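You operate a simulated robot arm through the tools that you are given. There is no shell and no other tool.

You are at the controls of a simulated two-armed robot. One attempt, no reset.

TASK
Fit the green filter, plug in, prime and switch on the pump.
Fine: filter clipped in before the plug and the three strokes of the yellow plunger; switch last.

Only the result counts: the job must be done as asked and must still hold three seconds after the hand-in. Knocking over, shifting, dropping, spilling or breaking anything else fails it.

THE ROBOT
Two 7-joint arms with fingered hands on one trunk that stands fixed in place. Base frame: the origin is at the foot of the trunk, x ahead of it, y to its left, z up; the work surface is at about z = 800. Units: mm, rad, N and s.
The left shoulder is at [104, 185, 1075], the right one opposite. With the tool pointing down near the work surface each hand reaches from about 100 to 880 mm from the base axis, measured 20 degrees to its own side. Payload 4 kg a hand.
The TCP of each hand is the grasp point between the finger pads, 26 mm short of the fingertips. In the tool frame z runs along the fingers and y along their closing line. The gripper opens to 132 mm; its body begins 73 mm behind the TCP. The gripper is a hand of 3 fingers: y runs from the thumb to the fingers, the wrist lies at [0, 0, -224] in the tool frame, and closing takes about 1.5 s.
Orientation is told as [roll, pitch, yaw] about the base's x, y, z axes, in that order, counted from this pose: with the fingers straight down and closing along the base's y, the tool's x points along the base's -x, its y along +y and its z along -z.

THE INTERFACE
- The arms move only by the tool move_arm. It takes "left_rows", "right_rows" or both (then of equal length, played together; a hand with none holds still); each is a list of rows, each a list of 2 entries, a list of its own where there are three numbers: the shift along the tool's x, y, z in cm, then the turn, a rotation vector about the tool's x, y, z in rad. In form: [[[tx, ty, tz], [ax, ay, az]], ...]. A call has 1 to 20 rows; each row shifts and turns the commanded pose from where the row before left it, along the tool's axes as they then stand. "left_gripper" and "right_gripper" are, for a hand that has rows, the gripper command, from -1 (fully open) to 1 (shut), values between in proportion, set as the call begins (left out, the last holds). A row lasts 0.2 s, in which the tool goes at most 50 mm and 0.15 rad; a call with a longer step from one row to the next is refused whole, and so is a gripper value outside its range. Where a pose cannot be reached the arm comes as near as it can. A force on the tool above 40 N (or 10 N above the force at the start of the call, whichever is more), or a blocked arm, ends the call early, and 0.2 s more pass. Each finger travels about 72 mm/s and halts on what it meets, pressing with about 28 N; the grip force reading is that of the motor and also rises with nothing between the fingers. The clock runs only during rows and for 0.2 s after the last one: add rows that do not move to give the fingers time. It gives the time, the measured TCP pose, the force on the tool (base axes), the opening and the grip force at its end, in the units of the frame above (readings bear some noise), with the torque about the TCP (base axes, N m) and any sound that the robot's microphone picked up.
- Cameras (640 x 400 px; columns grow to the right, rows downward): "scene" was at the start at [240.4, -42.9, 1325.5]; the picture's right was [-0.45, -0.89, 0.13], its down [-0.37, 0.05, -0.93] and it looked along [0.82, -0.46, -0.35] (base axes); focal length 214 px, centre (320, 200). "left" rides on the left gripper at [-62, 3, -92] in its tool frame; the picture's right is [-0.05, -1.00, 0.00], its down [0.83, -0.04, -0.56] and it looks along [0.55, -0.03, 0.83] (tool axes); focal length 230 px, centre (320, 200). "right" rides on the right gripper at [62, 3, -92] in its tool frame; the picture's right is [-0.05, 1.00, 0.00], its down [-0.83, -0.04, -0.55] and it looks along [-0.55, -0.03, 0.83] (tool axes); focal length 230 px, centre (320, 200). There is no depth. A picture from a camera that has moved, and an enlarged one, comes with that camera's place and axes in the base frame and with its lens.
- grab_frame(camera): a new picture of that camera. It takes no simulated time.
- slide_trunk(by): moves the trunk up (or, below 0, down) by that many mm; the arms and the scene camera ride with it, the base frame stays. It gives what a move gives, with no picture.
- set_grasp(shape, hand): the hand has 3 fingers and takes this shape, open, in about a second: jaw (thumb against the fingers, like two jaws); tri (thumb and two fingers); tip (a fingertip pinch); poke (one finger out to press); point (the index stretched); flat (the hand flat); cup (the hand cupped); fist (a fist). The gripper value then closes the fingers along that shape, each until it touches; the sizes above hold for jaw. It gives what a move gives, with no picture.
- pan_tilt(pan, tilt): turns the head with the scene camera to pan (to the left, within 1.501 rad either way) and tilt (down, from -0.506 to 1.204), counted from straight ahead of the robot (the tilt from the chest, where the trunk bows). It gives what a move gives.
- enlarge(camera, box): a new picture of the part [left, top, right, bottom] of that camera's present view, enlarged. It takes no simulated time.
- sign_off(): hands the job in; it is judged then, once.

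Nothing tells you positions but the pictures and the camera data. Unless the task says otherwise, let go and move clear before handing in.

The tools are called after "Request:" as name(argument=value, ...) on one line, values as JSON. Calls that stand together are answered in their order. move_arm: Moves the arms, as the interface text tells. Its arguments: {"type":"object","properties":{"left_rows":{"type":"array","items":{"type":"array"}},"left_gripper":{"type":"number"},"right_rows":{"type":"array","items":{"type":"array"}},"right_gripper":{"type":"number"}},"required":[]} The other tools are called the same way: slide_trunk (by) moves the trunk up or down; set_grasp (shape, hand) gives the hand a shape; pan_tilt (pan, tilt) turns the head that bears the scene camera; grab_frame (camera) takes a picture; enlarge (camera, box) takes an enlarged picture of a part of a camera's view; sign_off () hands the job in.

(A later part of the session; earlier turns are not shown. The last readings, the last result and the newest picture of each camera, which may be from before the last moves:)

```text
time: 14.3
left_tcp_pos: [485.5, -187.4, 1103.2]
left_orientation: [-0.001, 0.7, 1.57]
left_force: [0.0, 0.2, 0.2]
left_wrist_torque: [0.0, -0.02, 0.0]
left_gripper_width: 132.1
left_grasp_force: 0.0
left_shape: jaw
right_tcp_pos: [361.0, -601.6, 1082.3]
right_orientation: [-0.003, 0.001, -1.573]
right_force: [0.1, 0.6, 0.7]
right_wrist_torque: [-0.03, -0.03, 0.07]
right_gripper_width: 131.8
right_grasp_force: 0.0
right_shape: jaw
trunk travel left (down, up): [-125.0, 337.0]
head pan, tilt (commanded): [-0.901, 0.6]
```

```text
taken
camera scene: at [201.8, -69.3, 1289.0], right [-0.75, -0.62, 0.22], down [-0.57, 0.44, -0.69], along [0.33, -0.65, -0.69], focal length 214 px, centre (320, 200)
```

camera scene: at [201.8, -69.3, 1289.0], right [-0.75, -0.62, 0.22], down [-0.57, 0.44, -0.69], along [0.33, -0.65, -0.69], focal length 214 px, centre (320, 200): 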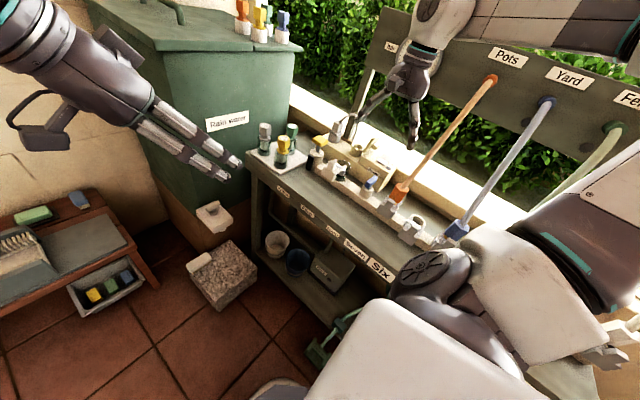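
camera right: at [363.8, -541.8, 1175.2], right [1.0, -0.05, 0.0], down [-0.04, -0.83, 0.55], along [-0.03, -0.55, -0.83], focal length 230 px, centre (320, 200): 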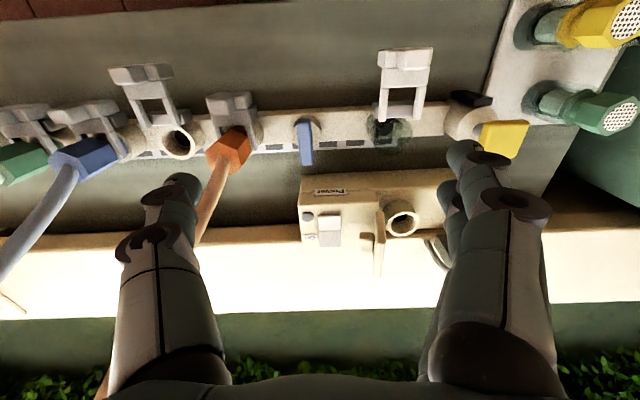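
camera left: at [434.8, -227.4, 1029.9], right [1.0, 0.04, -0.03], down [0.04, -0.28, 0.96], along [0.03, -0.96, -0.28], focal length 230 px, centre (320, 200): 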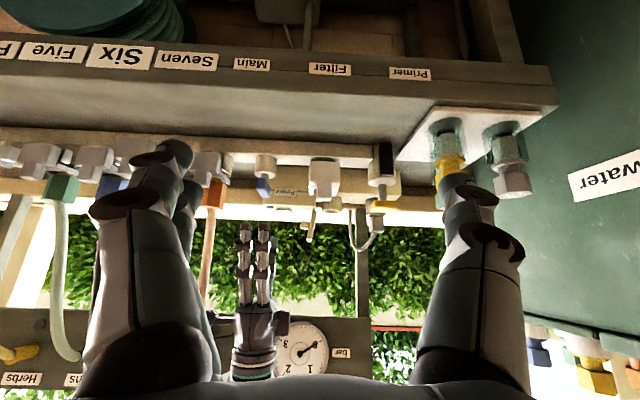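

The yaw works and this overhead view confirms: occupied positions have clips pushed in, "Six" and "Filter" are open. Zooming for details.

Request:
enlarge(camera="right", box=[340, 30, 460, 150])

Request:
enlarge(camera="right", box=[290, 150, 470, 290])

Request:
enlarge(camera="right", box=[100, 50, 280, 180])

```text
3.33 times, centred on (400, 90) of right
camera zoom: at [363.8, -541.8, 1175.2], right [1.0, -0.05, 0.0], down [-0.04, -0.83, 0.55], along [-0.03, -0.55, -0.83], focal length 767 px, centre (53, 567)
```

zoom: 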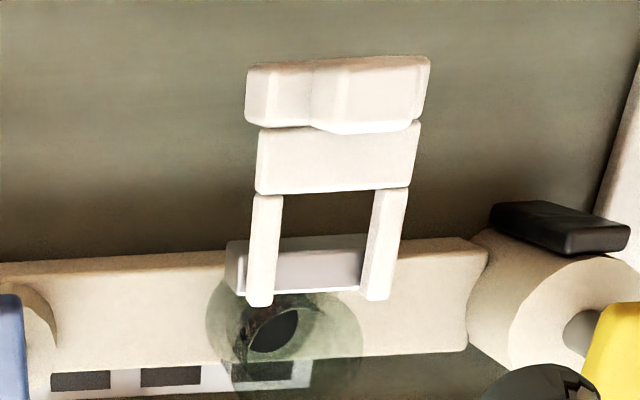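

```text
2.86 times, centred on (380, 220) of right
camera zoom: at [363.8, -541.8, 1175.2], right [1.0, -0.05, 0.0], down [-0.04, -0.83, 0.55], along [-0.03, -0.55, -0.83], focal length 657 px, centre (149, 143)
```

zoom: 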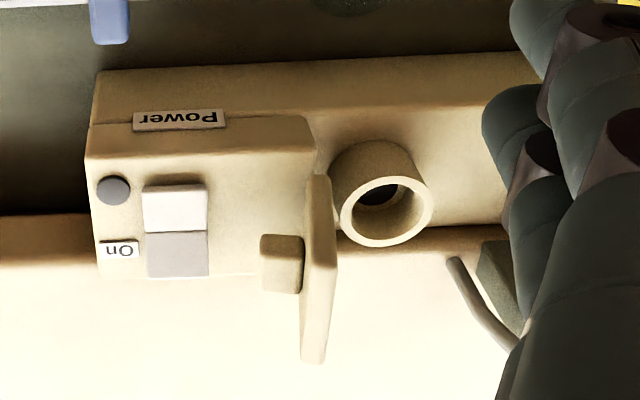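

```text
3.08 times, centred on (190, 115) of right
camera zoom: at [363.8, -541.8, 1175.2], right [1.0, -0.05, 0.0], down [-0.04, -0.83, 0.55], along [-0.03, -0.55, -0.83], focal length 708 px, centre (720, 462)
```

zoom: 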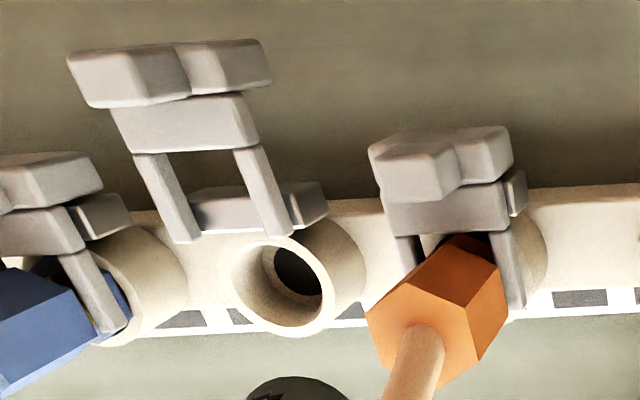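

Now moving the right hand over toward the green filter, staying high, and re-measuring.

Request:
move_arm(right_rows=[[[0, 4.8, 0], [0, 0, 0]], [[0, 4.8, 0], [0, 0, 0]], [[0, 4.8, 0], [0, 0, 0]], [[0, 4.8, 0], [0, 0, 0]], [[0, 4.8, 0], [0, 0, 0]], [[0, 4.8, 0], [0, 0, 0]], [[0, 2, 0], [0, 0, 0]], [[0, 0, 0], [0, 0, 0]]])

Request:
grab_frame(camera="right")

Request:
enlarge(camera="right", box=[220, 60, 420, 200])

Request:
enlarge(camera="left", box=[350, 90, 450, 190])

Request:
enlarge(camera="scene", box=[240, 80, 360, 180])

```text
time: 16.1
left_tcp_pos: [485.8, -187.0, 1101.7]
left_orientation: [0.001, 0.7, 1.571]
left_force: [-0.2, 0.3, 0.6]
left_wrist_torque: [0.02, -0.03, 0.01]
left_gripper_width: 132.0
left_grasp_force: 0.1
left_shape: jaw
right_tcp_pos: [666.9, -599.5, 1085.2]
right_orientation: [0.0, 0.0, -1.569]
right_force: [-0.5, 0.8, 1.5]
right_wrist_torque: [0.0, -0.01, 0.0]
right_gripper_width: 131.9
right_grasp_force: 0.0
right_shape: jaw
trunk travel left (down, up): [-125.0, 337.0]
head pan, tilt (commanded): [-0.901, 0.6]
```

```text
taken
camera right: at [671.1, -539.8, 1176.9], right [1.0, -0.05, 0.0], down [-0.04, -0.83, 0.55], along [-0.03, -0.55, -0.83], focal length 230 px, centre (320, 200)
```

right: 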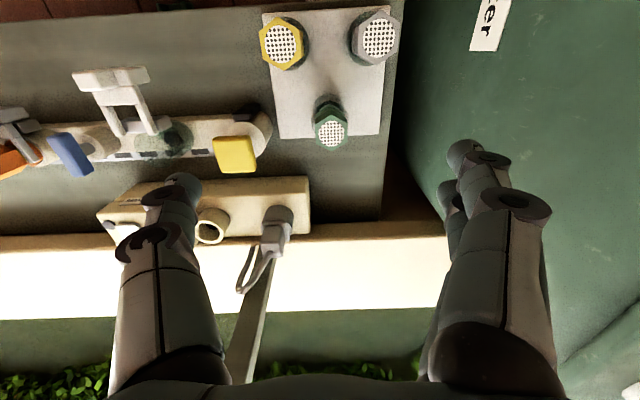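

```text
2.86 times, centred on (320, 130) of right
camera zoom: at [671.1, -539.8, 1176.9], right [1.0, -0.05, 0.0], down [-0.04, -0.83, 0.55], along [-0.03, -0.55, -0.83], focal length 657 px, centre (320, 400)
```

zoom: 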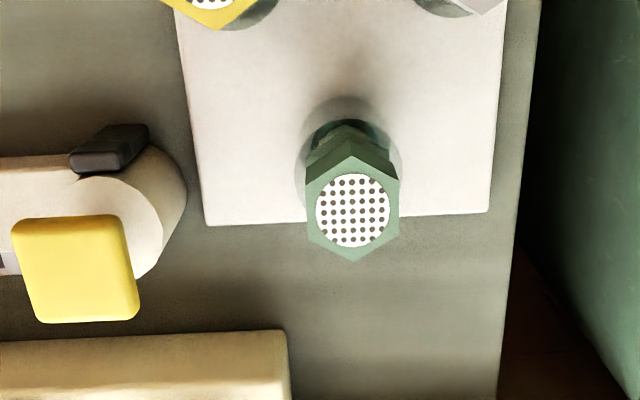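

```text
4.00 times, centred on (400, 140) of left
camera zoom: at [483.0, -79.6, 1134.4], right [1.0, 0.04, -0.03], down [0.04, -0.28, 0.96], along [0.03, -0.96, -0.28], focal length 920 px, centre (0, 440)
```

zoom: 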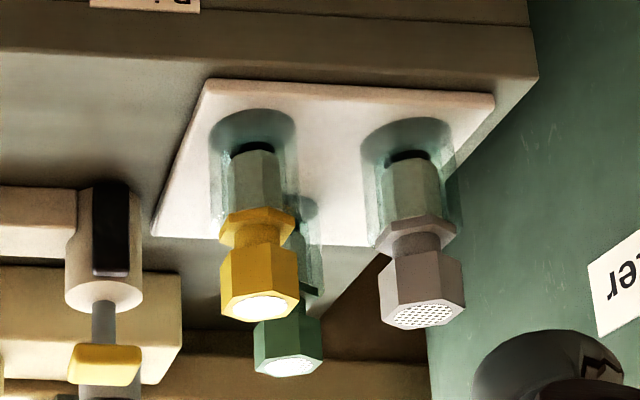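

```text
4.00 times, centred on (300, 130) of scene
camera zoom: at [201.2, -69.1, 1289.2], right [-0.75, -0.62, 0.22], down [-0.57, 0.44, -0.69], along [0.33, -0.65, -0.69], focal length 858 px, centre (400, 480)
```

zoom: 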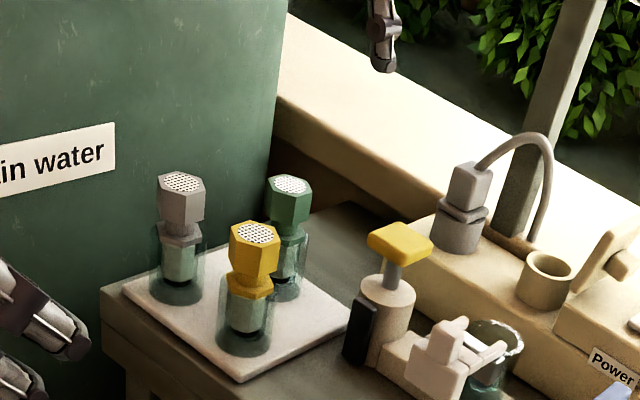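

Green filter measured at (677.5,-620), flats facing ±x. Aligning above it, closing the fingers to about 70 mm, and descending partway.

Request:
move_arm(right_gripper=-0.05, right_rows=[[[-2.05, 1.05, 0], [0, 0, 0]], [[0, 0, 2.8], [0, 0, 0]], [[0, 0, 2.8], [0, 0, 0]], [[0, 0, 2.8], [0, 0, 0]], [[0, 0, 0], [0, 0, 0]], [[0, 0, 0], [0, 0, 0]]])

Request:
grab_frame(camera="right")

Request:
enlarge(camera="left", box=[350, 90, 450, 230])

Request:
enlarge(camera="scene", box=[240, 50, 360, 180])

```text
time: 17.5
left_tcp_pos: [485.8, -185.7, 1103.4]
left_orientation: [0.0, 0.7, 1.57]
left_force: [-0.7, 0.2, 0.9]
left_wrist_torque: [-0.01, 0.01, -0.01]
left_gripper_width: 131.6
left_grasp_force: 0.1
left_shape: jaw
right_tcp_pos: [678.1, -620.8, 998.5]
right_orientation: [-0.002, 0.0, -1.569]
right_force: [-1.2, -0.2, 0.9]
right_wrist_torque: [0.01, -0.01, -0.01]
right_gripper_width: 69.6
right_grasp_force: 0.0
right_shape: jaw
right hand out of reach, approached as far as the arm can: row 2
trunk travel left (down, up): [-125.0, 337.0]
head pan, tilt (commanded): [-0.901, 0.6]
```

```text
taken
camera right: at [681.6, -560.7, 1092.7], right [1.0, -0.05, 0.0], down [-0.04, -0.83, 0.55], along [-0.03, -0.55, -0.83], focal length 230 px, centre (320, 200)
```

right: 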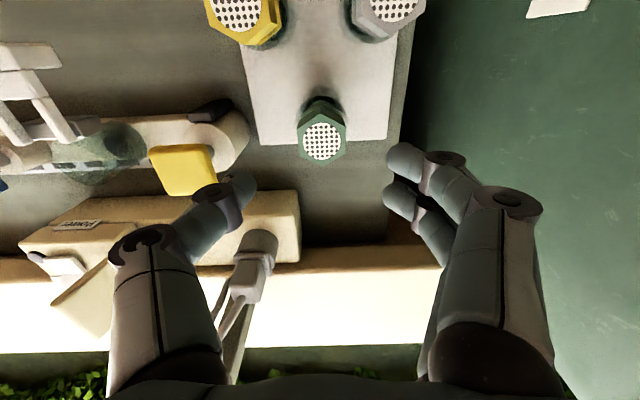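

```text
2.86 times, centred on (400, 160) of left
camera zoom: at [483.5, -79.6, 1134.0], right [1.0, 0.04, -0.03], down [0.04, -0.28, 0.96], along [0.03, -0.96, -0.28], focal length 657 px, centre (91, 314)
```

zoom: 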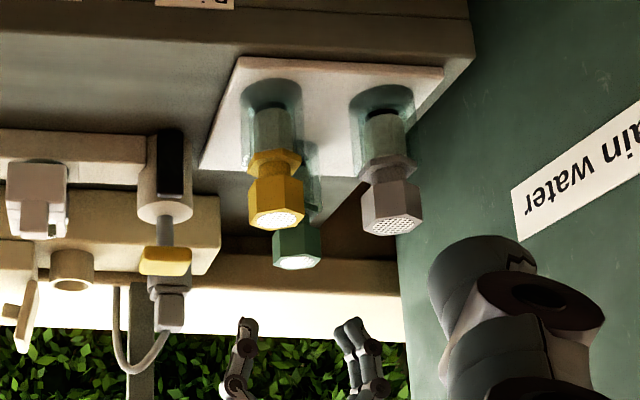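

```text
3.08 times, centred on (300, 115) of scene
camera zoom: at [201.9, -69.1, 1289.1], right [-0.75, -0.62, 0.22], down [-0.57, 0.44, -0.69], along [0.33, -0.65, -0.69], focal length 660 px, centre (382, 462)
```

zoom: 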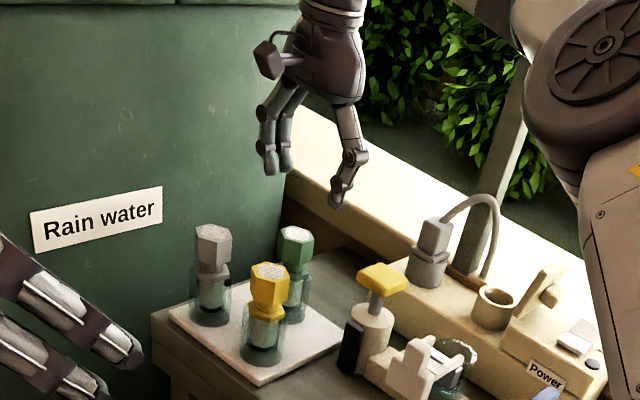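

Reachable at this height. The filter is centred between the fingers; descending to TCP z≈917 to hold the upper part of the hex head.

Request:
move_arm(right_rows=[[[0.15, 0.1, 2.0], [0, 0, 0]], [[0, 0, 2.0], [0, 0, 0]], [[0, 0, 2.0], [0, 0, 0]], [[0, 0, 1.0], [0, 0, 0]], [[0, 0, 1.1], [0, 0, 0]], [[0, 0, 0], [0, 0, 0]]])

Request:
grab_frame(camera="right")

Request:
enlarge(camera="left", box=[350, 90, 450, 190])

Request:
enlarge(camera="scene", box=[250, 80, 350, 180])

```text
time: 18.9
left_tcp_pos: [487.8, -186.1, 1103.3]
left_orientation: [0.001, 0.699, 1.571]
left_force: [-0.6, -0.1, -0.2]
left_wrist_torque: [-0.02, 0.0, -0.02]
left_gripper_width: 131.8
left_grasp_force: 0.0
left_shape: jaw
right_tcp_pos: [679.7, -620.1, 916.5]
right_orientation: [-0.001, 0.0, -1.57]
right_force: [0.3, -0.1, 0.0]
right_wrist_torque: [0.03, -0.01, 0.0]
right_gripper_width: 69.5
right_grasp_force: 0.1
right_shape: jaw
trunk travel left (down, up): [-125.0, 337.0]
head pan, tilt (commanded): [-0.901, 0.6]
```

```text
taken
camera right: at [682.6, -559.8, 1009.6], right [1.0, -0.05, 0.0], down [-0.04, -0.83, 0.55], along [-0.03, -0.55, -0.83], focal length 230 px, centre (320, 200)
```

right: 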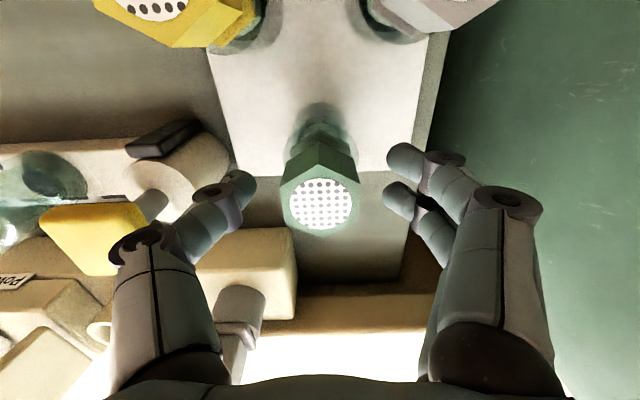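

```text
4.00 times, centred on (400, 140) of left
camera zoom: at [483.4, -79.7, 1134.0], right [1.0, 0.04, -0.03], down [0.04, -0.28, 0.96], along [0.03, -0.96, -0.28], focal length 920 px, centre (0, 440)
```

zoom: 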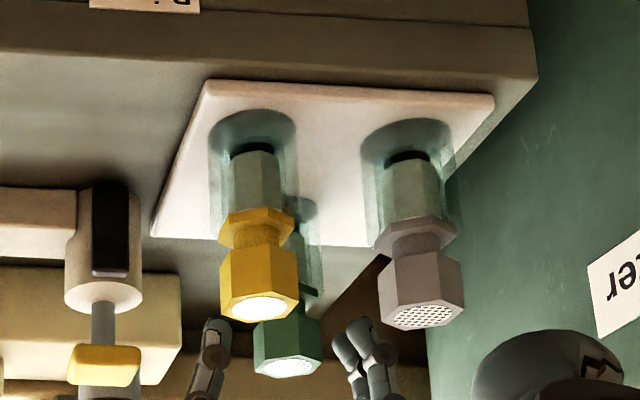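

```text
4.00 times, centred on (300, 130) of scene
camera zoom: at [201.7, -69.2, 1289.1], right [-0.75, -0.62, 0.22], down [-0.57, 0.44, -0.69], along [0.33, -0.65, -0.69], focal length 858 px, centre (400, 480)
```

zoom: 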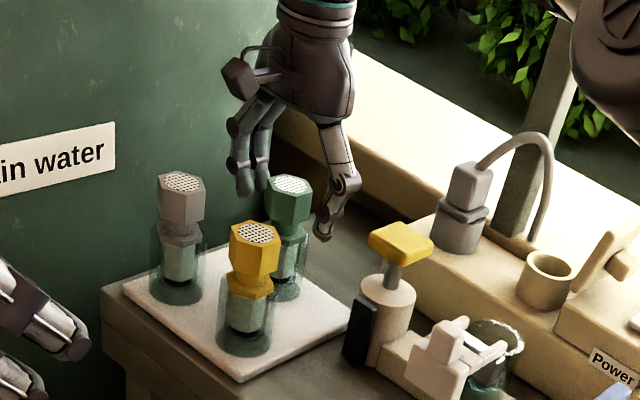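

Aligned over the head. Closing the fingers.

Request:
move_arm(right_gripper=1, right_rows=[[[0, 0, 0], [0, 0, 0]], [[0, 0, 0], [0, 0, 0]], [[0, 0, 0], [0, 0, 0]], [[0, 0, 0], [0, 0, 0]], [[0, 0, 0], [0, 0, 0]], [[0, 0, 0], [0, 0, 0]], [[0, 0, 0], [0, 0, 0]]])

Request:
grab_frame(camera="right")

Request:
enlarge(camera="left", box=[350, 90, 450, 190])

```text
time: 20.5
left_tcp_pos: [486.4, -186.9, 1103.2]
left_orientation: [0.001, 0.7, 1.572]
left_force: [0.4, -0.4, 0.4]
left_wrist_torque: [-0.02, 0.01, 0.0]
left_gripper_width: 131.8
left_grasp_force: 0.0
left_shape: jaw
right_tcp_pos: [679.8, -619.8, 915.9]
right_orientation: [-0.002, 0.001, -1.572]
right_force: [-0.2, 0.4, 0.4]
right_wrist_torque: [0.02, 0.01, -0.02]
right_gripper_width: 29.3
right_grasp_force: 27.5
right_shape: jaw
trunk travel left (down, up): [-125.0, 337.0]
head pan, tilt (commanded): [-0.901, 0.6]
```

```text
taken
camera right: at [682.8, -559.9, 1009.6], right [1.0, -0.05, 0.0], down [-0.04, -0.83, 0.55], along [-0.03, -0.55, -0.83], focal length 230 px, centre (320, 200)
```

right: 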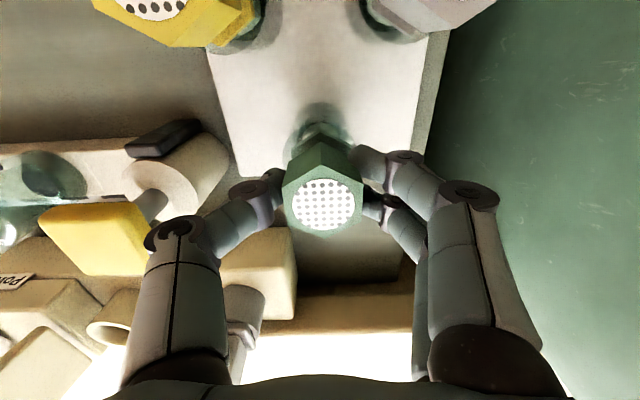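

```text
4.00 times, centred on (400, 140) of left
camera zoom: at [483.6, -79.8, 1133.8], right [1.0, 0.04, -0.03], down [0.04, -0.28, 0.96], along [0.03, -0.96, -0.28], focal length 920 px, centre (0, 440)
```

zoom: 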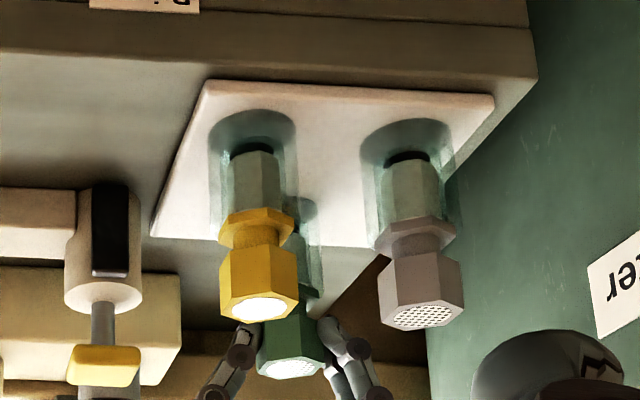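

Request:
enlarge(camera="right", box=[240, 100, 420, 260])

Request:
enlarge(camera="scene", box=[270, 100, 320, 160])

Request:
enlarge(camera="left", box=[395, 155, 445, 195])

```text
2.50 times, centred on (330, 180) of right
camera zoom: at [682.8, -559.9, 1009.6], right [1.0, -0.05, 0.0], down [-0.04, -0.83, 0.55], along [-0.03, -0.55, -0.83], focal length 575 px, centre (295, 250)
```

zoom: 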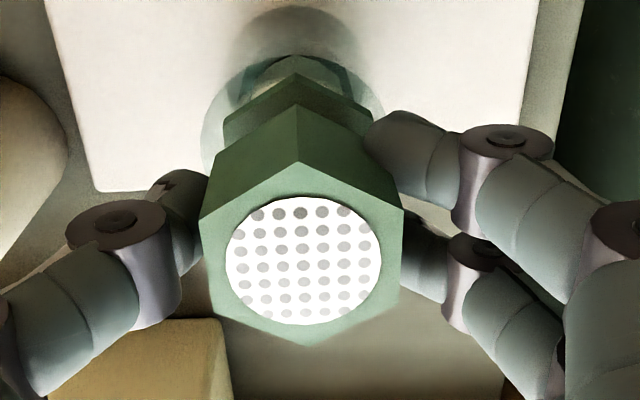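

```text
6.67 times, centred on (295, 130) of scene
camera zoom: at [202.0, -69.4, 1289.0], right [-0.75, -0.62, 0.22], down [-0.57, 0.44, -0.69], along [0.33, -0.65, -0.69], focal length 1430 px, centre (487, 667)
```

zoom: 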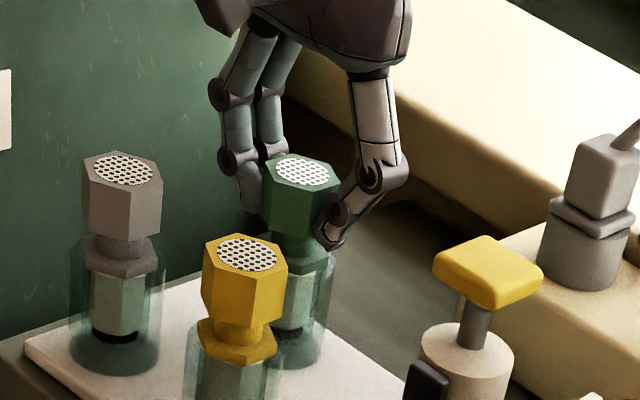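

```text
10.00 times, centred on (420, 175) of left
camera zoom: at [483.6, -79.8, 1133.8], right [1.0, 0.04, -0.03], down [0.04, -0.28, 0.96], along [0.03, -0.96, -0.28], focal length 2301 px, centre (-680, 450)
```

zoom: 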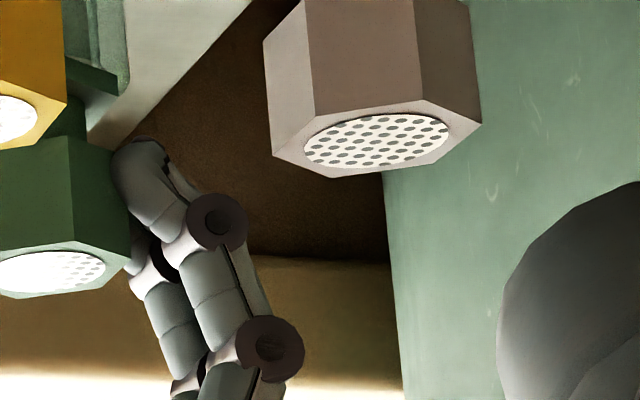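

Grip reads 27.5 N on the hex head. Lifting straight up slowly out of its cup.

Request:
move_arm(right_rows=[[[0, 0, -0.5], [0, 0, 0]], [[0, 0, -0.7], [0, 0, 0]], [[0, 0, -1], [0, 0, 0]], [[0, 0, -1], [0, 0, 0]], [[0, 0, -1], [0, 0, 0]], [[0, 0, -1], [0, 0, 0]], [[0, 0, -1], [0, 0, 0]], [[0, 0, -1], [0, 0, 0]], [[0, 0, -1], [0, 0, 0]], [[0, 0, -1], [0, 0, 0]], [[0, 0, 0], [0, 0, 0]]])

Request:
grab_frame(camera="right")

Request:
enlarge(camera="left", box=[340, 90, 460, 230])

Request:
enlarge(camera="scene", box=[240, 50, 360, 180])

```text
time: 22.9
left_tcp_pos: [486.7, -186.4, 1101.5]
left_orientation: [0.0, 0.701, 1.57]
left_force: [1.1, -0.2, -0.3]
left_wrist_torque: [-0.04, 0.03, 0.01]
left_gripper_width: 131.7
left_grasp_force: 0.0
left_shape: jaw
right_tcp_pos: [680.8, -621.5, 1008.9]
right_orientation: [-0.001, 0.001, -1.571]
right_force: [0.6, 0.3, -0.6]
right_wrist_torque: [-0.01, 0.0, -0.02]
right_gripper_width: 29.2
right_grasp_force: 27.2
right_shape: jaw
trunk travel left (down, up): [-125.0, 337.0]
head pan, tilt (commanded): [-0.901, 0.6]
```

```text
taken
camera right: at [683.8, -561.7, 1101.4], right [1.0, -0.05, 0.0], down [-0.04, -0.83, 0.55], along [-0.03, -0.55, -0.83], focal length 230 px, centre (320, 200)
```

right: 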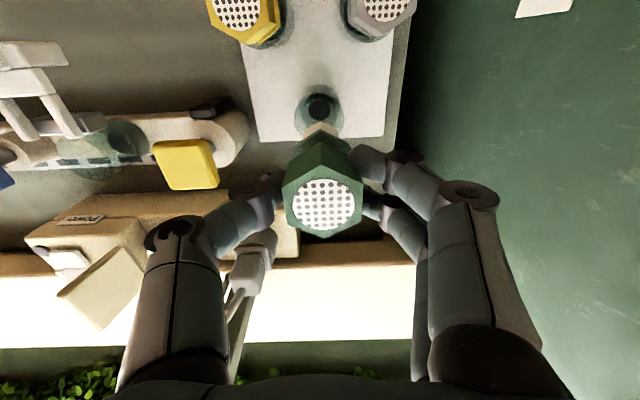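

```text
2.86 times, centred on (400, 160) of left
camera zoom: at [483.6, -79.9, 1133.8], right [1.0, 0.04, -0.03], down [0.04, -0.28, 0.96], along [0.03, -0.96, -0.28], focal length 657 px, centre (91, 314)
```

zoom: 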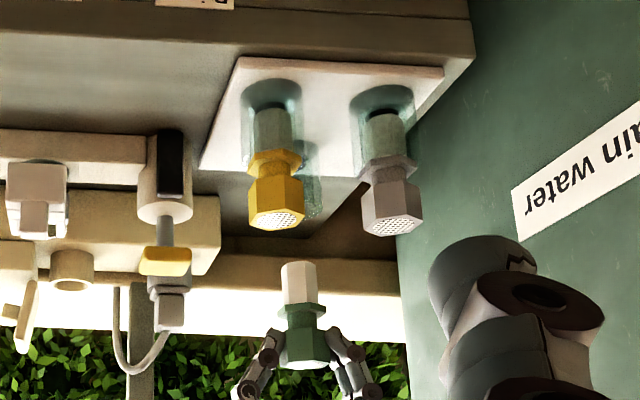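

```text
3.08 times, centred on (300, 115) of scene
camera zoom: at [202.0, -69.5, 1288.9], right [-0.75, -0.62, 0.22], down [-0.57, 0.44, -0.69], along [0.33, -0.65, -0.69], focal length 660 px, centre (382, 462)
```

zoom: 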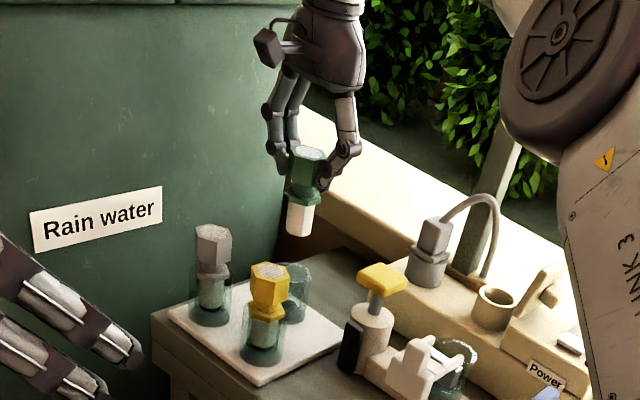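

The filter is out and hanging straight (bottom about 82 mm below the TCP). Its flange sat on the cup rim, so in the holder it should seat with TCP at z≈938. Carrying it high, over the plunger, to above the holder.

Request:
move_arm(right_rows=[[[0, -2, -1.8], [0, 0, 0]], [[0, -4, -1.8], [0, 0, 0]], [[-0.41, -4, 0], [0, 0, 0]], [[-0.41, -4, 0], [0, 0, 0]], [[-0.41, -4, 0], [0, 0, 0]], [[-0.41, -3, 0], [0, 0, 0]], [[-0.41, -2.1, 0], [0, 0, 0]], [[0, 0, 0], [0, 0, 0]], [[0, 0, 0], [0, 0, 0]]])

Request:
grab_frame(camera="right")

Request:
enlarge(camera="left", box=[270, 110, 390, 230])

Request:
enlarge(camera="scene", box=[290, 90, 400, 210])

```text
time: 24.9
left_tcp_pos: [485.8, -187.0, 1103.8]
left_orientation: [0.0, 0.7, 1.571]
left_force: [-0.2, -0.7, -0.1]
left_wrist_torque: [-0.03, 0.03, -0.01]
left_gripper_width: 131.8
left_grasp_force: 0.0
left_shape: jaw
right_tcp_pos: [450.1, -642.1, 1045.2]
right_orientation: [0.0, 0.001, -1.571]
right_force: [-0.4, -0.2, -1.1]
right_wrist_torque: [0.02, 0.02, -0.02]
right_gripper_width: 29.2
right_grasp_force: 27.8
right_shape: jaw
trunk travel left (down, up): [-125.0, 337.0]
head pan, tilt (commanded): [-0.901, 0.6]
```

```text
taken
camera right: at [453.0, -581.5, 1138.8], right [1.0, -0.05, 0.0], down [-0.04, -0.83, 0.55], along [-0.03, -0.55, -0.83], focal length 230 px, centre (320, 200)
```

right: 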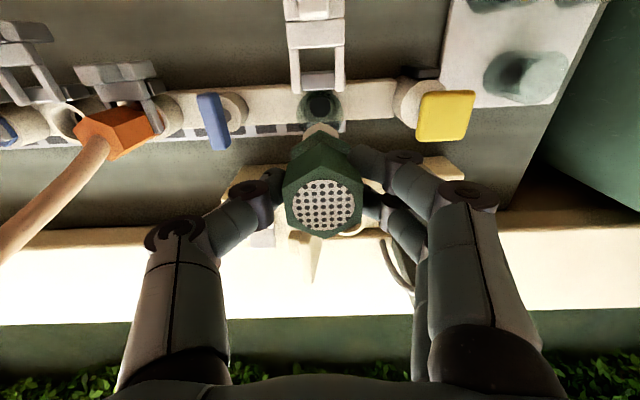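

```text
3.33 times, centred on (330, 170) of left
camera zoom: at [483.3, -79.9, 1134.0], right [1.0, 0.04, -0.03], down [0.04, -0.28, 0.96], along [0.03, -0.96, -0.28], focal length 767 px, centre (287, 300)
```

zoom: 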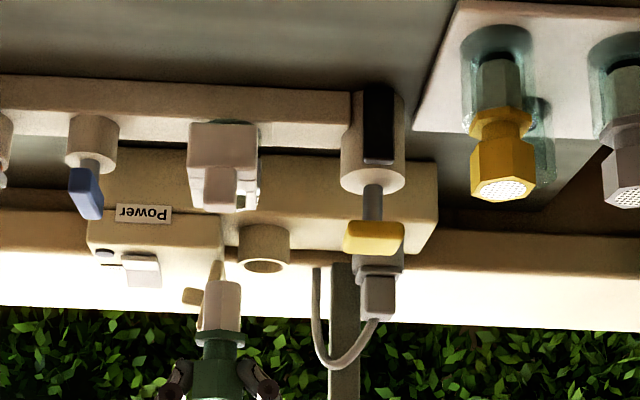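

```text
3.33 times, centred on (345, 150) of scene
camera zoom: at [201.6, -69.4, 1289.0], right [-0.75, -0.62, 0.22], down [-0.57, 0.44, -0.69], along [0.33, -0.65, -0.69], focal length 715 px, centre (237, 367)
```

zoom: 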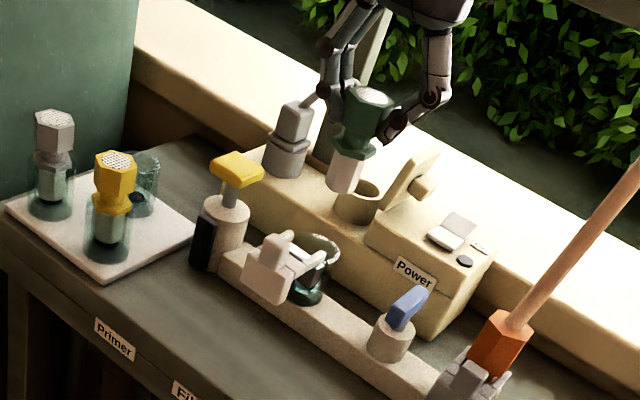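

Request:
enlarge(camera="right", box=[270, 60, 370, 160])

Request:
enlarge(camera="scene", box=[325, 105, 375, 185])

Request:
enlarge(camera="left", box=[315, 140, 365, 180])

```text
4.00 times, centred on (320, 110) of right
camera zoom: at [453.0, -581.5, 1138.8], right [1.0, -0.05, 0.0], down [-0.04, -0.83, 0.55], along [-0.03, -0.55, -0.83], focal length 920 px, centre (320, 560)
```

zoom: 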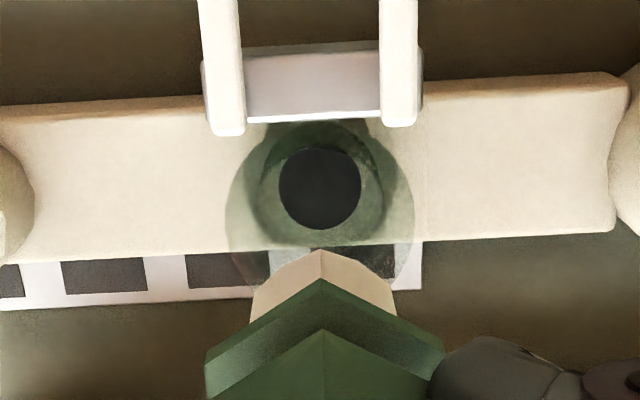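

```text
5.00 times, centred on (350, 145) of scene
camera zoom: at [201.6, -69.4, 1289.0], right [-0.75, -0.62, 0.22], down [-0.57, 0.44, -0.69], along [0.33, -0.65, -0.69], focal length 1072 px, centre (170, 475)
```

zoom: 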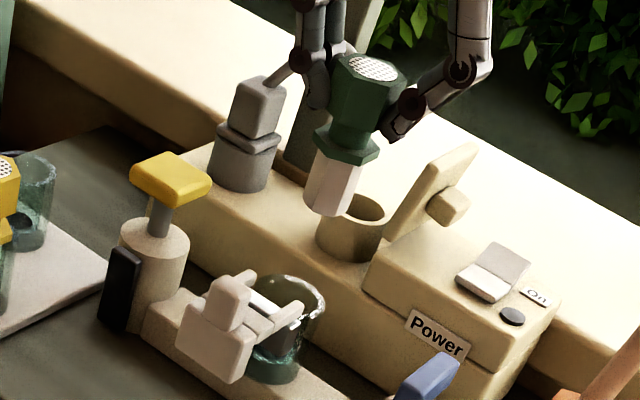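

```text
10.00 times, centred on (340, 160) of left
camera zoom: at [483.3, -79.9, 1134.0], right [1.0, 0.04, -0.03], down [0.04, -0.28, 0.96], along [0.03, -0.96, -0.28], focal length 2301 px, centre (120, 600)
```

zoom: 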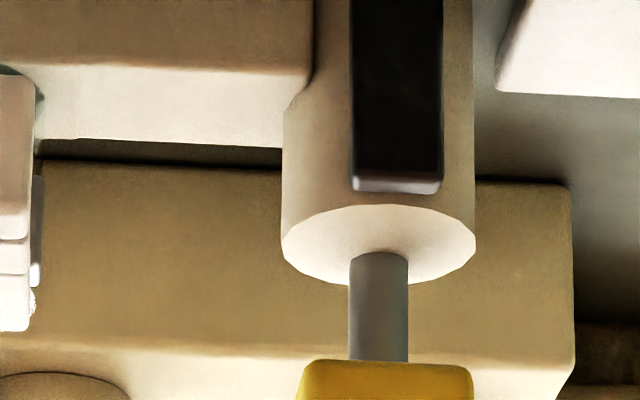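

Bowl centre refined to (449,-640.5); the filter hangs at about (450.5,-640.7). Nudging -1.3 mm in x and lowering to just above the rim.

Request:
move_arm(right_rows=[[[0, -0.13, 2], [0, 0, 0]], [[0, 0, 2], [0, 0, 0]], [[0, 0, 1.5], [0, 0, 0]], [[0, 0, 1], [0, 0, 0]], [[0, 0, 0], [0, 0, 0]]])

Request:
grab_frame(camera="right")

Request:
enlarge(camera="scene", box=[325, 120, 375, 190])

Request:
enlarge(camera="right", box=[270, 60, 370, 160])

Request:
enlarge(camera="left", box=[280, 130, 340, 190])

```text
time: 26.1
left_tcp_pos: [484.4, -186.1, 1102.6]
left_orientation: [0.0, 0.7, 1.571]
left_force: [1.0, -0.2, -0.5]
left_wrist_torque: [-0.03, 0.02, -0.03]
left_gripper_width: 131.8
left_grasp_force: 0.2
left_shape: jaw
right_tcp_pos: [448.6, -642.3, 980.8]
right_orientation: [0.0, 0.001, -1.572]
right_force: [-0.1, 0.5, 0.1]
right_wrist_torque: [0.0, -0.05, -0.03]
right_gripper_width: 29.3
right_grasp_force: 27.7
right_shape: jaw
trunk travel left (down, up): [-125.0, 337.0]
head pan, tilt (commanded): [-0.901, 0.6]
```

```text
taken
camera right: at [451.9, -583.0, 1073.2], right [1.0, -0.05, 0.0], down [-0.04, -0.83, 0.55], along [-0.03, -0.55, -0.83], focal length 230 px, centre (320, 200)
```

right: 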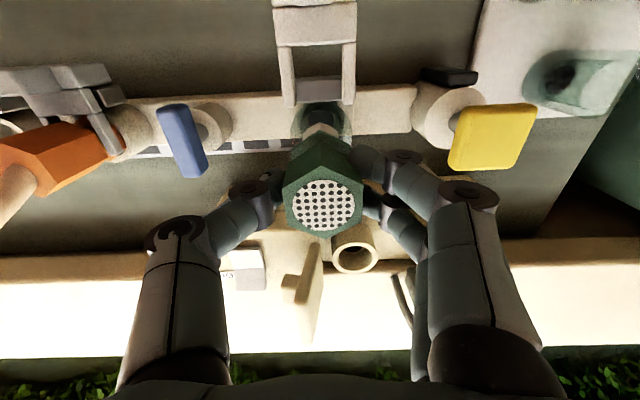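

```text
5.71 times, centred on (350, 155) of scene
camera zoom: at [201.8, -69.3, 1289.0], right [-0.75, -0.62, 0.22], down [-0.57, 0.44, -0.69], along [0.33, -0.65, -0.69], focal length 1226 px, centre (149, 457)
```

zoom: 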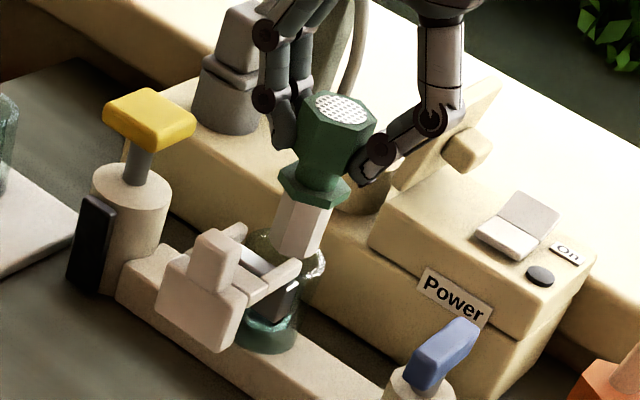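

```text
4.00 times, centred on (320, 110) of right
camera zoom: at [451.9, -583.0, 1073.2], right [1.0, -0.05, 0.0], down [-0.04, -0.83, 0.55], along [-0.03, -0.55, -0.83], focal length 920 px, centre (320, 560)
```

zoom: 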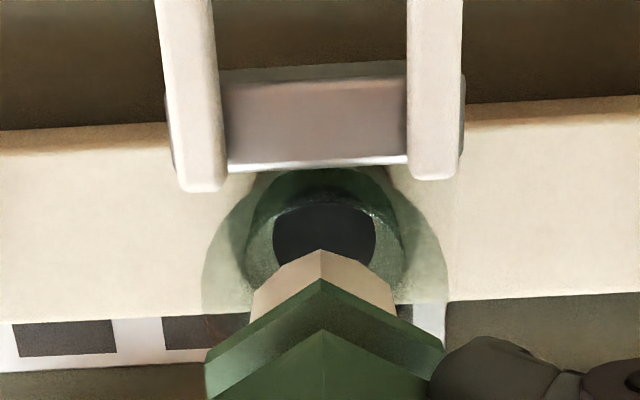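

```text
6.67 times, centred on (310, 160) of left
camera zoom: at [483.5, -79.7, 1133.9], right [1.0, 0.04, -0.03], down [0.04, -0.28, 0.96], along [0.03, -0.96, -0.28], focal length 1534 px, centre (387, 467)
```

zoom: 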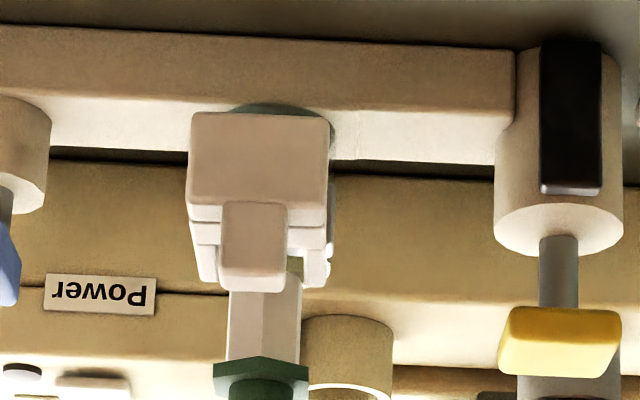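

Aligned in x and y with the bowl. Lowering slowly into the bowl.

Request:
move_arm(right_rows=[[[0, 0, 0.7], [0, 0, 0]], [[0, 0, 0.7], [0, 0, 0]], [[0, 0, 0.7], [0, 0, 0]], [[0, 0, 0.7], [0, 0, 0]], [[0, 0, 0.5], [0, 0, 0]], [[0, 0, 0], [0, 0, 0]]])

Request:
grab_frame(camera="right")

Request:
enlarge(camera="scene", box=[325, 130, 375, 190])

Request:
enlarge(camera="left", box=[280, 130, 340, 190])

```text
time: 27.5
left_tcp_pos: [487.5, -186.6, 1102.7]
left_orientation: [0.001, 0.701, 1.57]
left_force: [0.7, -0.3, 0.0]
left_wrist_torque: [-0.01, 0.01, -0.01]
left_gripper_width: 131.7
left_grasp_force: 0.0
left_shape: jaw
right_tcp_pos: [448.0, -642.7, 947.9]
right_orientation: [-0.002, 0.001, -1.57]
right_force: [-0.5, 0.4, -1.3]
right_wrist_torque: [-0.01, -0.02, -0.03]
right_gripper_width: 29.0
right_grasp_force: 28.4
right_shape: jaw
trunk travel left (down, up): [-125.0, 337.0]
head pan, tilt (commanded): [-0.901, 0.6]
```

```text
taken
camera right: at [451.3, -582.7, 1040.5], right [1.0, -0.05, 0.0], down [-0.04, -0.83, 0.55], along [-0.03, -0.55, -0.83], focal length 230 px, centre (320, 200)
```

right: 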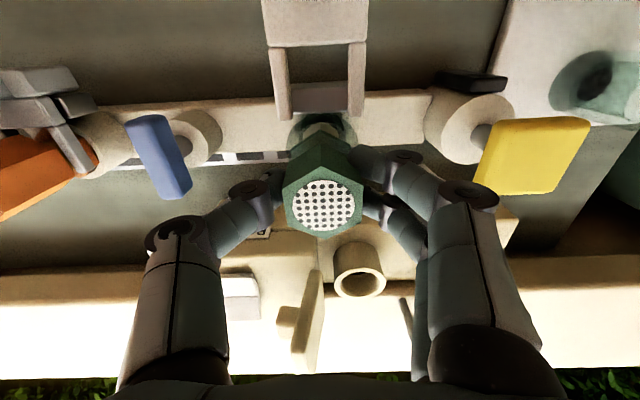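

```text
6.67 times, centred on (350, 160) of scene
camera zoom: at [201.9, -69.4, 1289.0], right [-0.75, -0.62, 0.22], down [-0.57, 0.44, -0.69], along [0.33, -0.65, -0.69], focal length 1430 px, centre (120, 467)
```

zoom: 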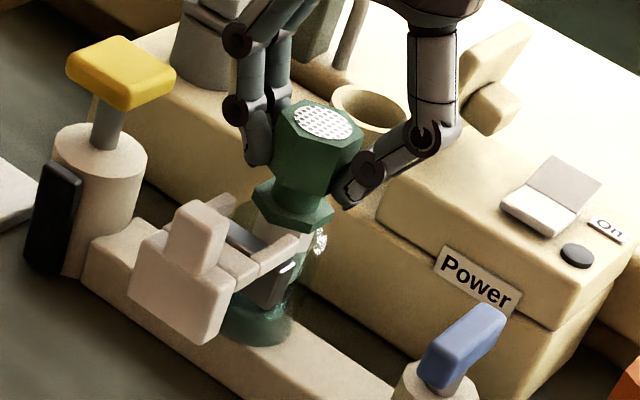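

```text
6.67 times, centred on (310, 160) of left
camera zoom: at [483.5, -79.8, 1133.9], right [1.0, 0.04, -0.03], down [0.04, -0.28, 0.96], along [0.03, -0.96, -0.28], focal length 1534 px, centre (387, 467)
```

zoom: 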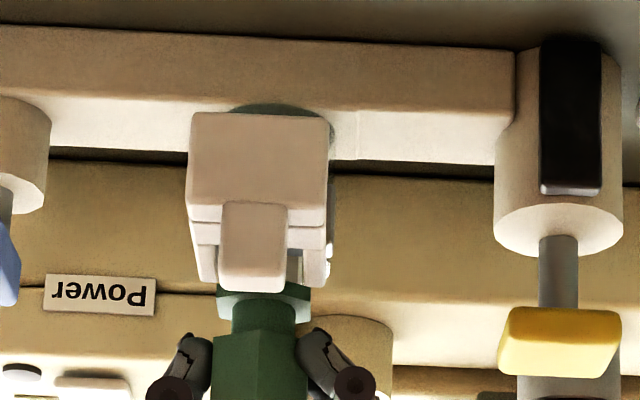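

Entering without contact. Continuing in small steps to seat the flange.

Request:
move_arm(right_rows=[[[0, 0, 0.3], [0, 0, 0]], [[0, 0, 0.3], [0, 0, 0]], [[0, 0, 0.2], [0, 0, 0]], [[0, 0, 0], [0, 0, 0]]])

Request:
enlarge(camera="scene", box=[325, 130, 375, 190])

Request:
enlarge(camera="left", box=[280, 130, 340, 190])

```text
time: 28.5
left_tcp_pos: [486.8, -186.5, 1102.1]
left_orientation: [-0.001, 0.701, 1.569]
left_force: [0.2, 0.6, -0.4]
left_wrist_torque: [0.02, 0.0, -0.02]
left_gripper_width: 131.9
left_grasp_force: 0.1
left_shape: jaw
right_tcp_pos: [447.7, -641.5, 939.1]
right_orientation: [-0.001, 0.001, -1.57]
right_force: [0.5, -0.4, -0.7]
right_wrist_torque: [-0.03, 0.0, -0.02]
right_gripper_width: 29.0
right_grasp_force: 28.0
right_shape: jaw
trunk travel left (down, up): [-125.0, 337.0]
head pan, tilt (commanded): [-0.901, 0.6]
```

```text
6.67 times, centred on (350, 160) of scene
camera zoom: at [201.9, -69.4, 1289.0], right [-0.75, -0.62, 0.22], down [-0.57, 0.44, -0.69], along [0.33, -0.65, -0.69], focal length 1430 px, centre (120, 467)
```

zoom: 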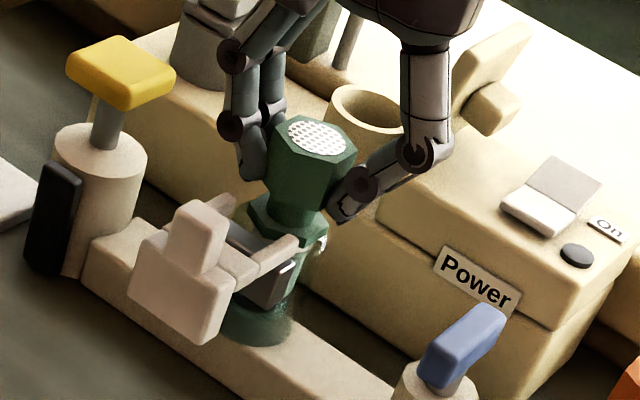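

```text
6.67 times, centred on (310, 160) of left
camera zoom: at [483.5, -79.9, 1133.9], right [1.0, 0.04, -0.03], down [0.04, -0.28, 0.96], along [0.03, -0.96, -0.28], focal length 1534 px, centre (387, 467)
```

zoom: 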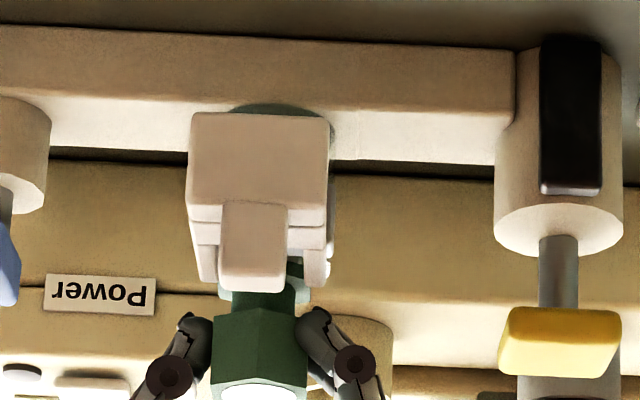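

Request:
enlarge(camera="left", box=[295, 160, 325, 190])

Request:
enlarge(camera="scene", box=[335, 145, 365, 175])

Request:
enlarge(camera="right", box=[270, 70, 370, 150])

```text
13.33 times, centred on (310, 175) of left
camera zoom: at [483.5, -79.9, 1133.9], right [1.0, 0.04, -0.03], down [0.04, -0.28, 0.96], along [0.03, -0.96, -0.28], focal length 3068 px, centre (453, 533)
```

zoom: 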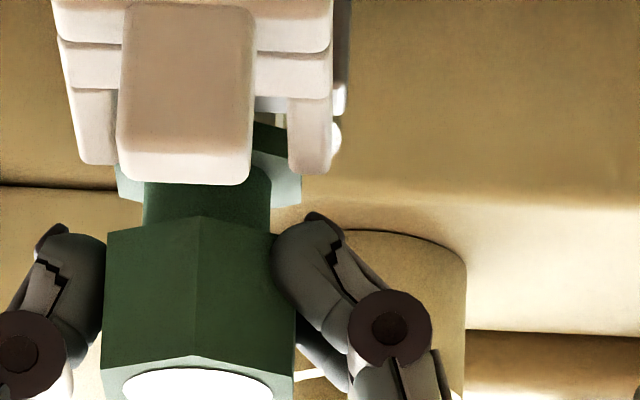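

```text
13.33 times, centred on (350, 160) of scene
camera zoom: at [201.9, -69.4, 1289.0], right [-0.75, -0.62, 0.22], down [-0.57, 0.44, -0.69], along [0.33, -0.65, -0.69], focal length 2860 px, centre (-80, 733)
```

zoom: 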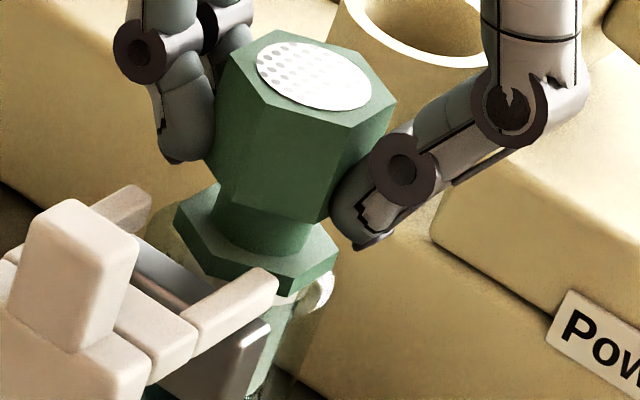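

```text
5.00 times, centred on (320, 110) of right
camera zoom: at [450.9, -581.7, 1032.3], right [1.0, -0.05, 0.0], down [-0.04, -0.83, 0.55], along [-0.03, -0.55, -0.83], focal length 1150 px, centre (320, 650)
```

zoom: 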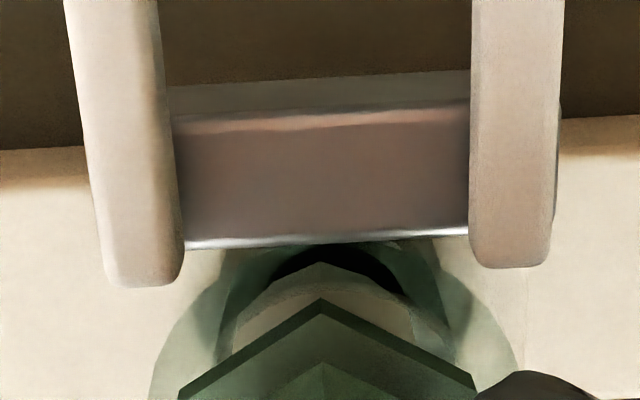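

The flange is still a few mm above the rim. Continuing down gently, watching the force.

Request:
move_arm(right_rows=[[[0, 0, 0.2], [0, 0, 0]], [[0, 0, 0.2], [0, 0, 0]], [[0, 0, 0.2], [0, 0, 0]], [[0, 0, 0], [0, 0, 0]]])

Request:
enlarge(camera="scene", box=[335, 145, 365, 175])

Request:
enlarge(camera="left", box=[295, 160, 325, 190])

```text
time: 29.5
left_tcp_pos: [485.2, -186.6, 1103.9]
left_orientation: [0.002, 0.7, 1.569]
left_force: [-1.4, 0.4, 0.0]
left_wrist_torque: [0.05, 0.03, -0.02]
left_gripper_width: 131.8
left_grasp_force: 0.0
left_shape: jaw
right_tcp_pos: [448.1, -640.8, 935.2]
right_orientation: [0.002, -0.002, -1.571]
right_force: [-0.1, -0.9, 9.6]
right_wrist_torque: [0.0, -0.06, 0.0]
right_gripper_width: 29.5
right_grasp_force: 28.1
right_shape: jaw
trunk travel left (down, up): [-125.0, 337.0]
head pan, tilt (commanded): [-0.901, 0.6]
```

```text
13.33 times, centred on (350, 160) of scene
camera zoom: at [201.0, -68.5, 1289.3], right [-0.75, -0.62, 0.22], down [-0.57, 0.44, -0.69], along [0.33, -0.65, -0.69], focal length 2860 px, centre (-80, 733)
```

zoom: 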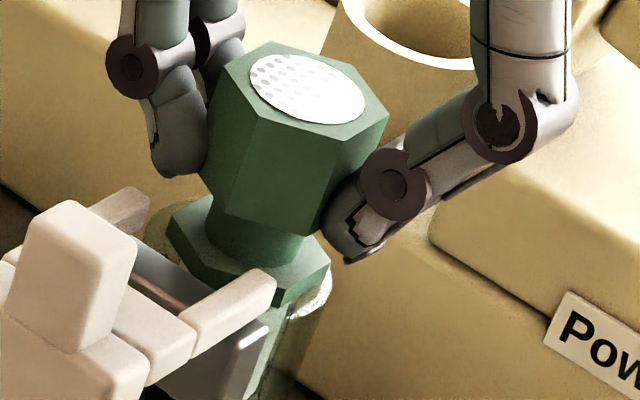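

```text
13.33 times, centred on (310, 175) of left
camera zoom: at [482.7, -79.1, 1134.5], right [1.0, 0.04, -0.03], down [0.04, -0.28, 0.96], along [0.03, -0.96, -0.28], focal length 3068 px, centre (453, 533)
```

zoom: 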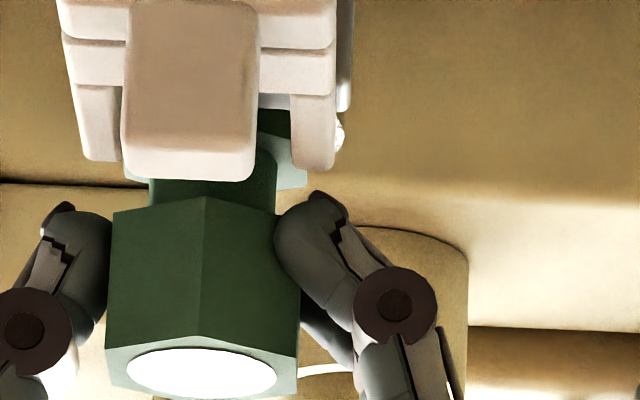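

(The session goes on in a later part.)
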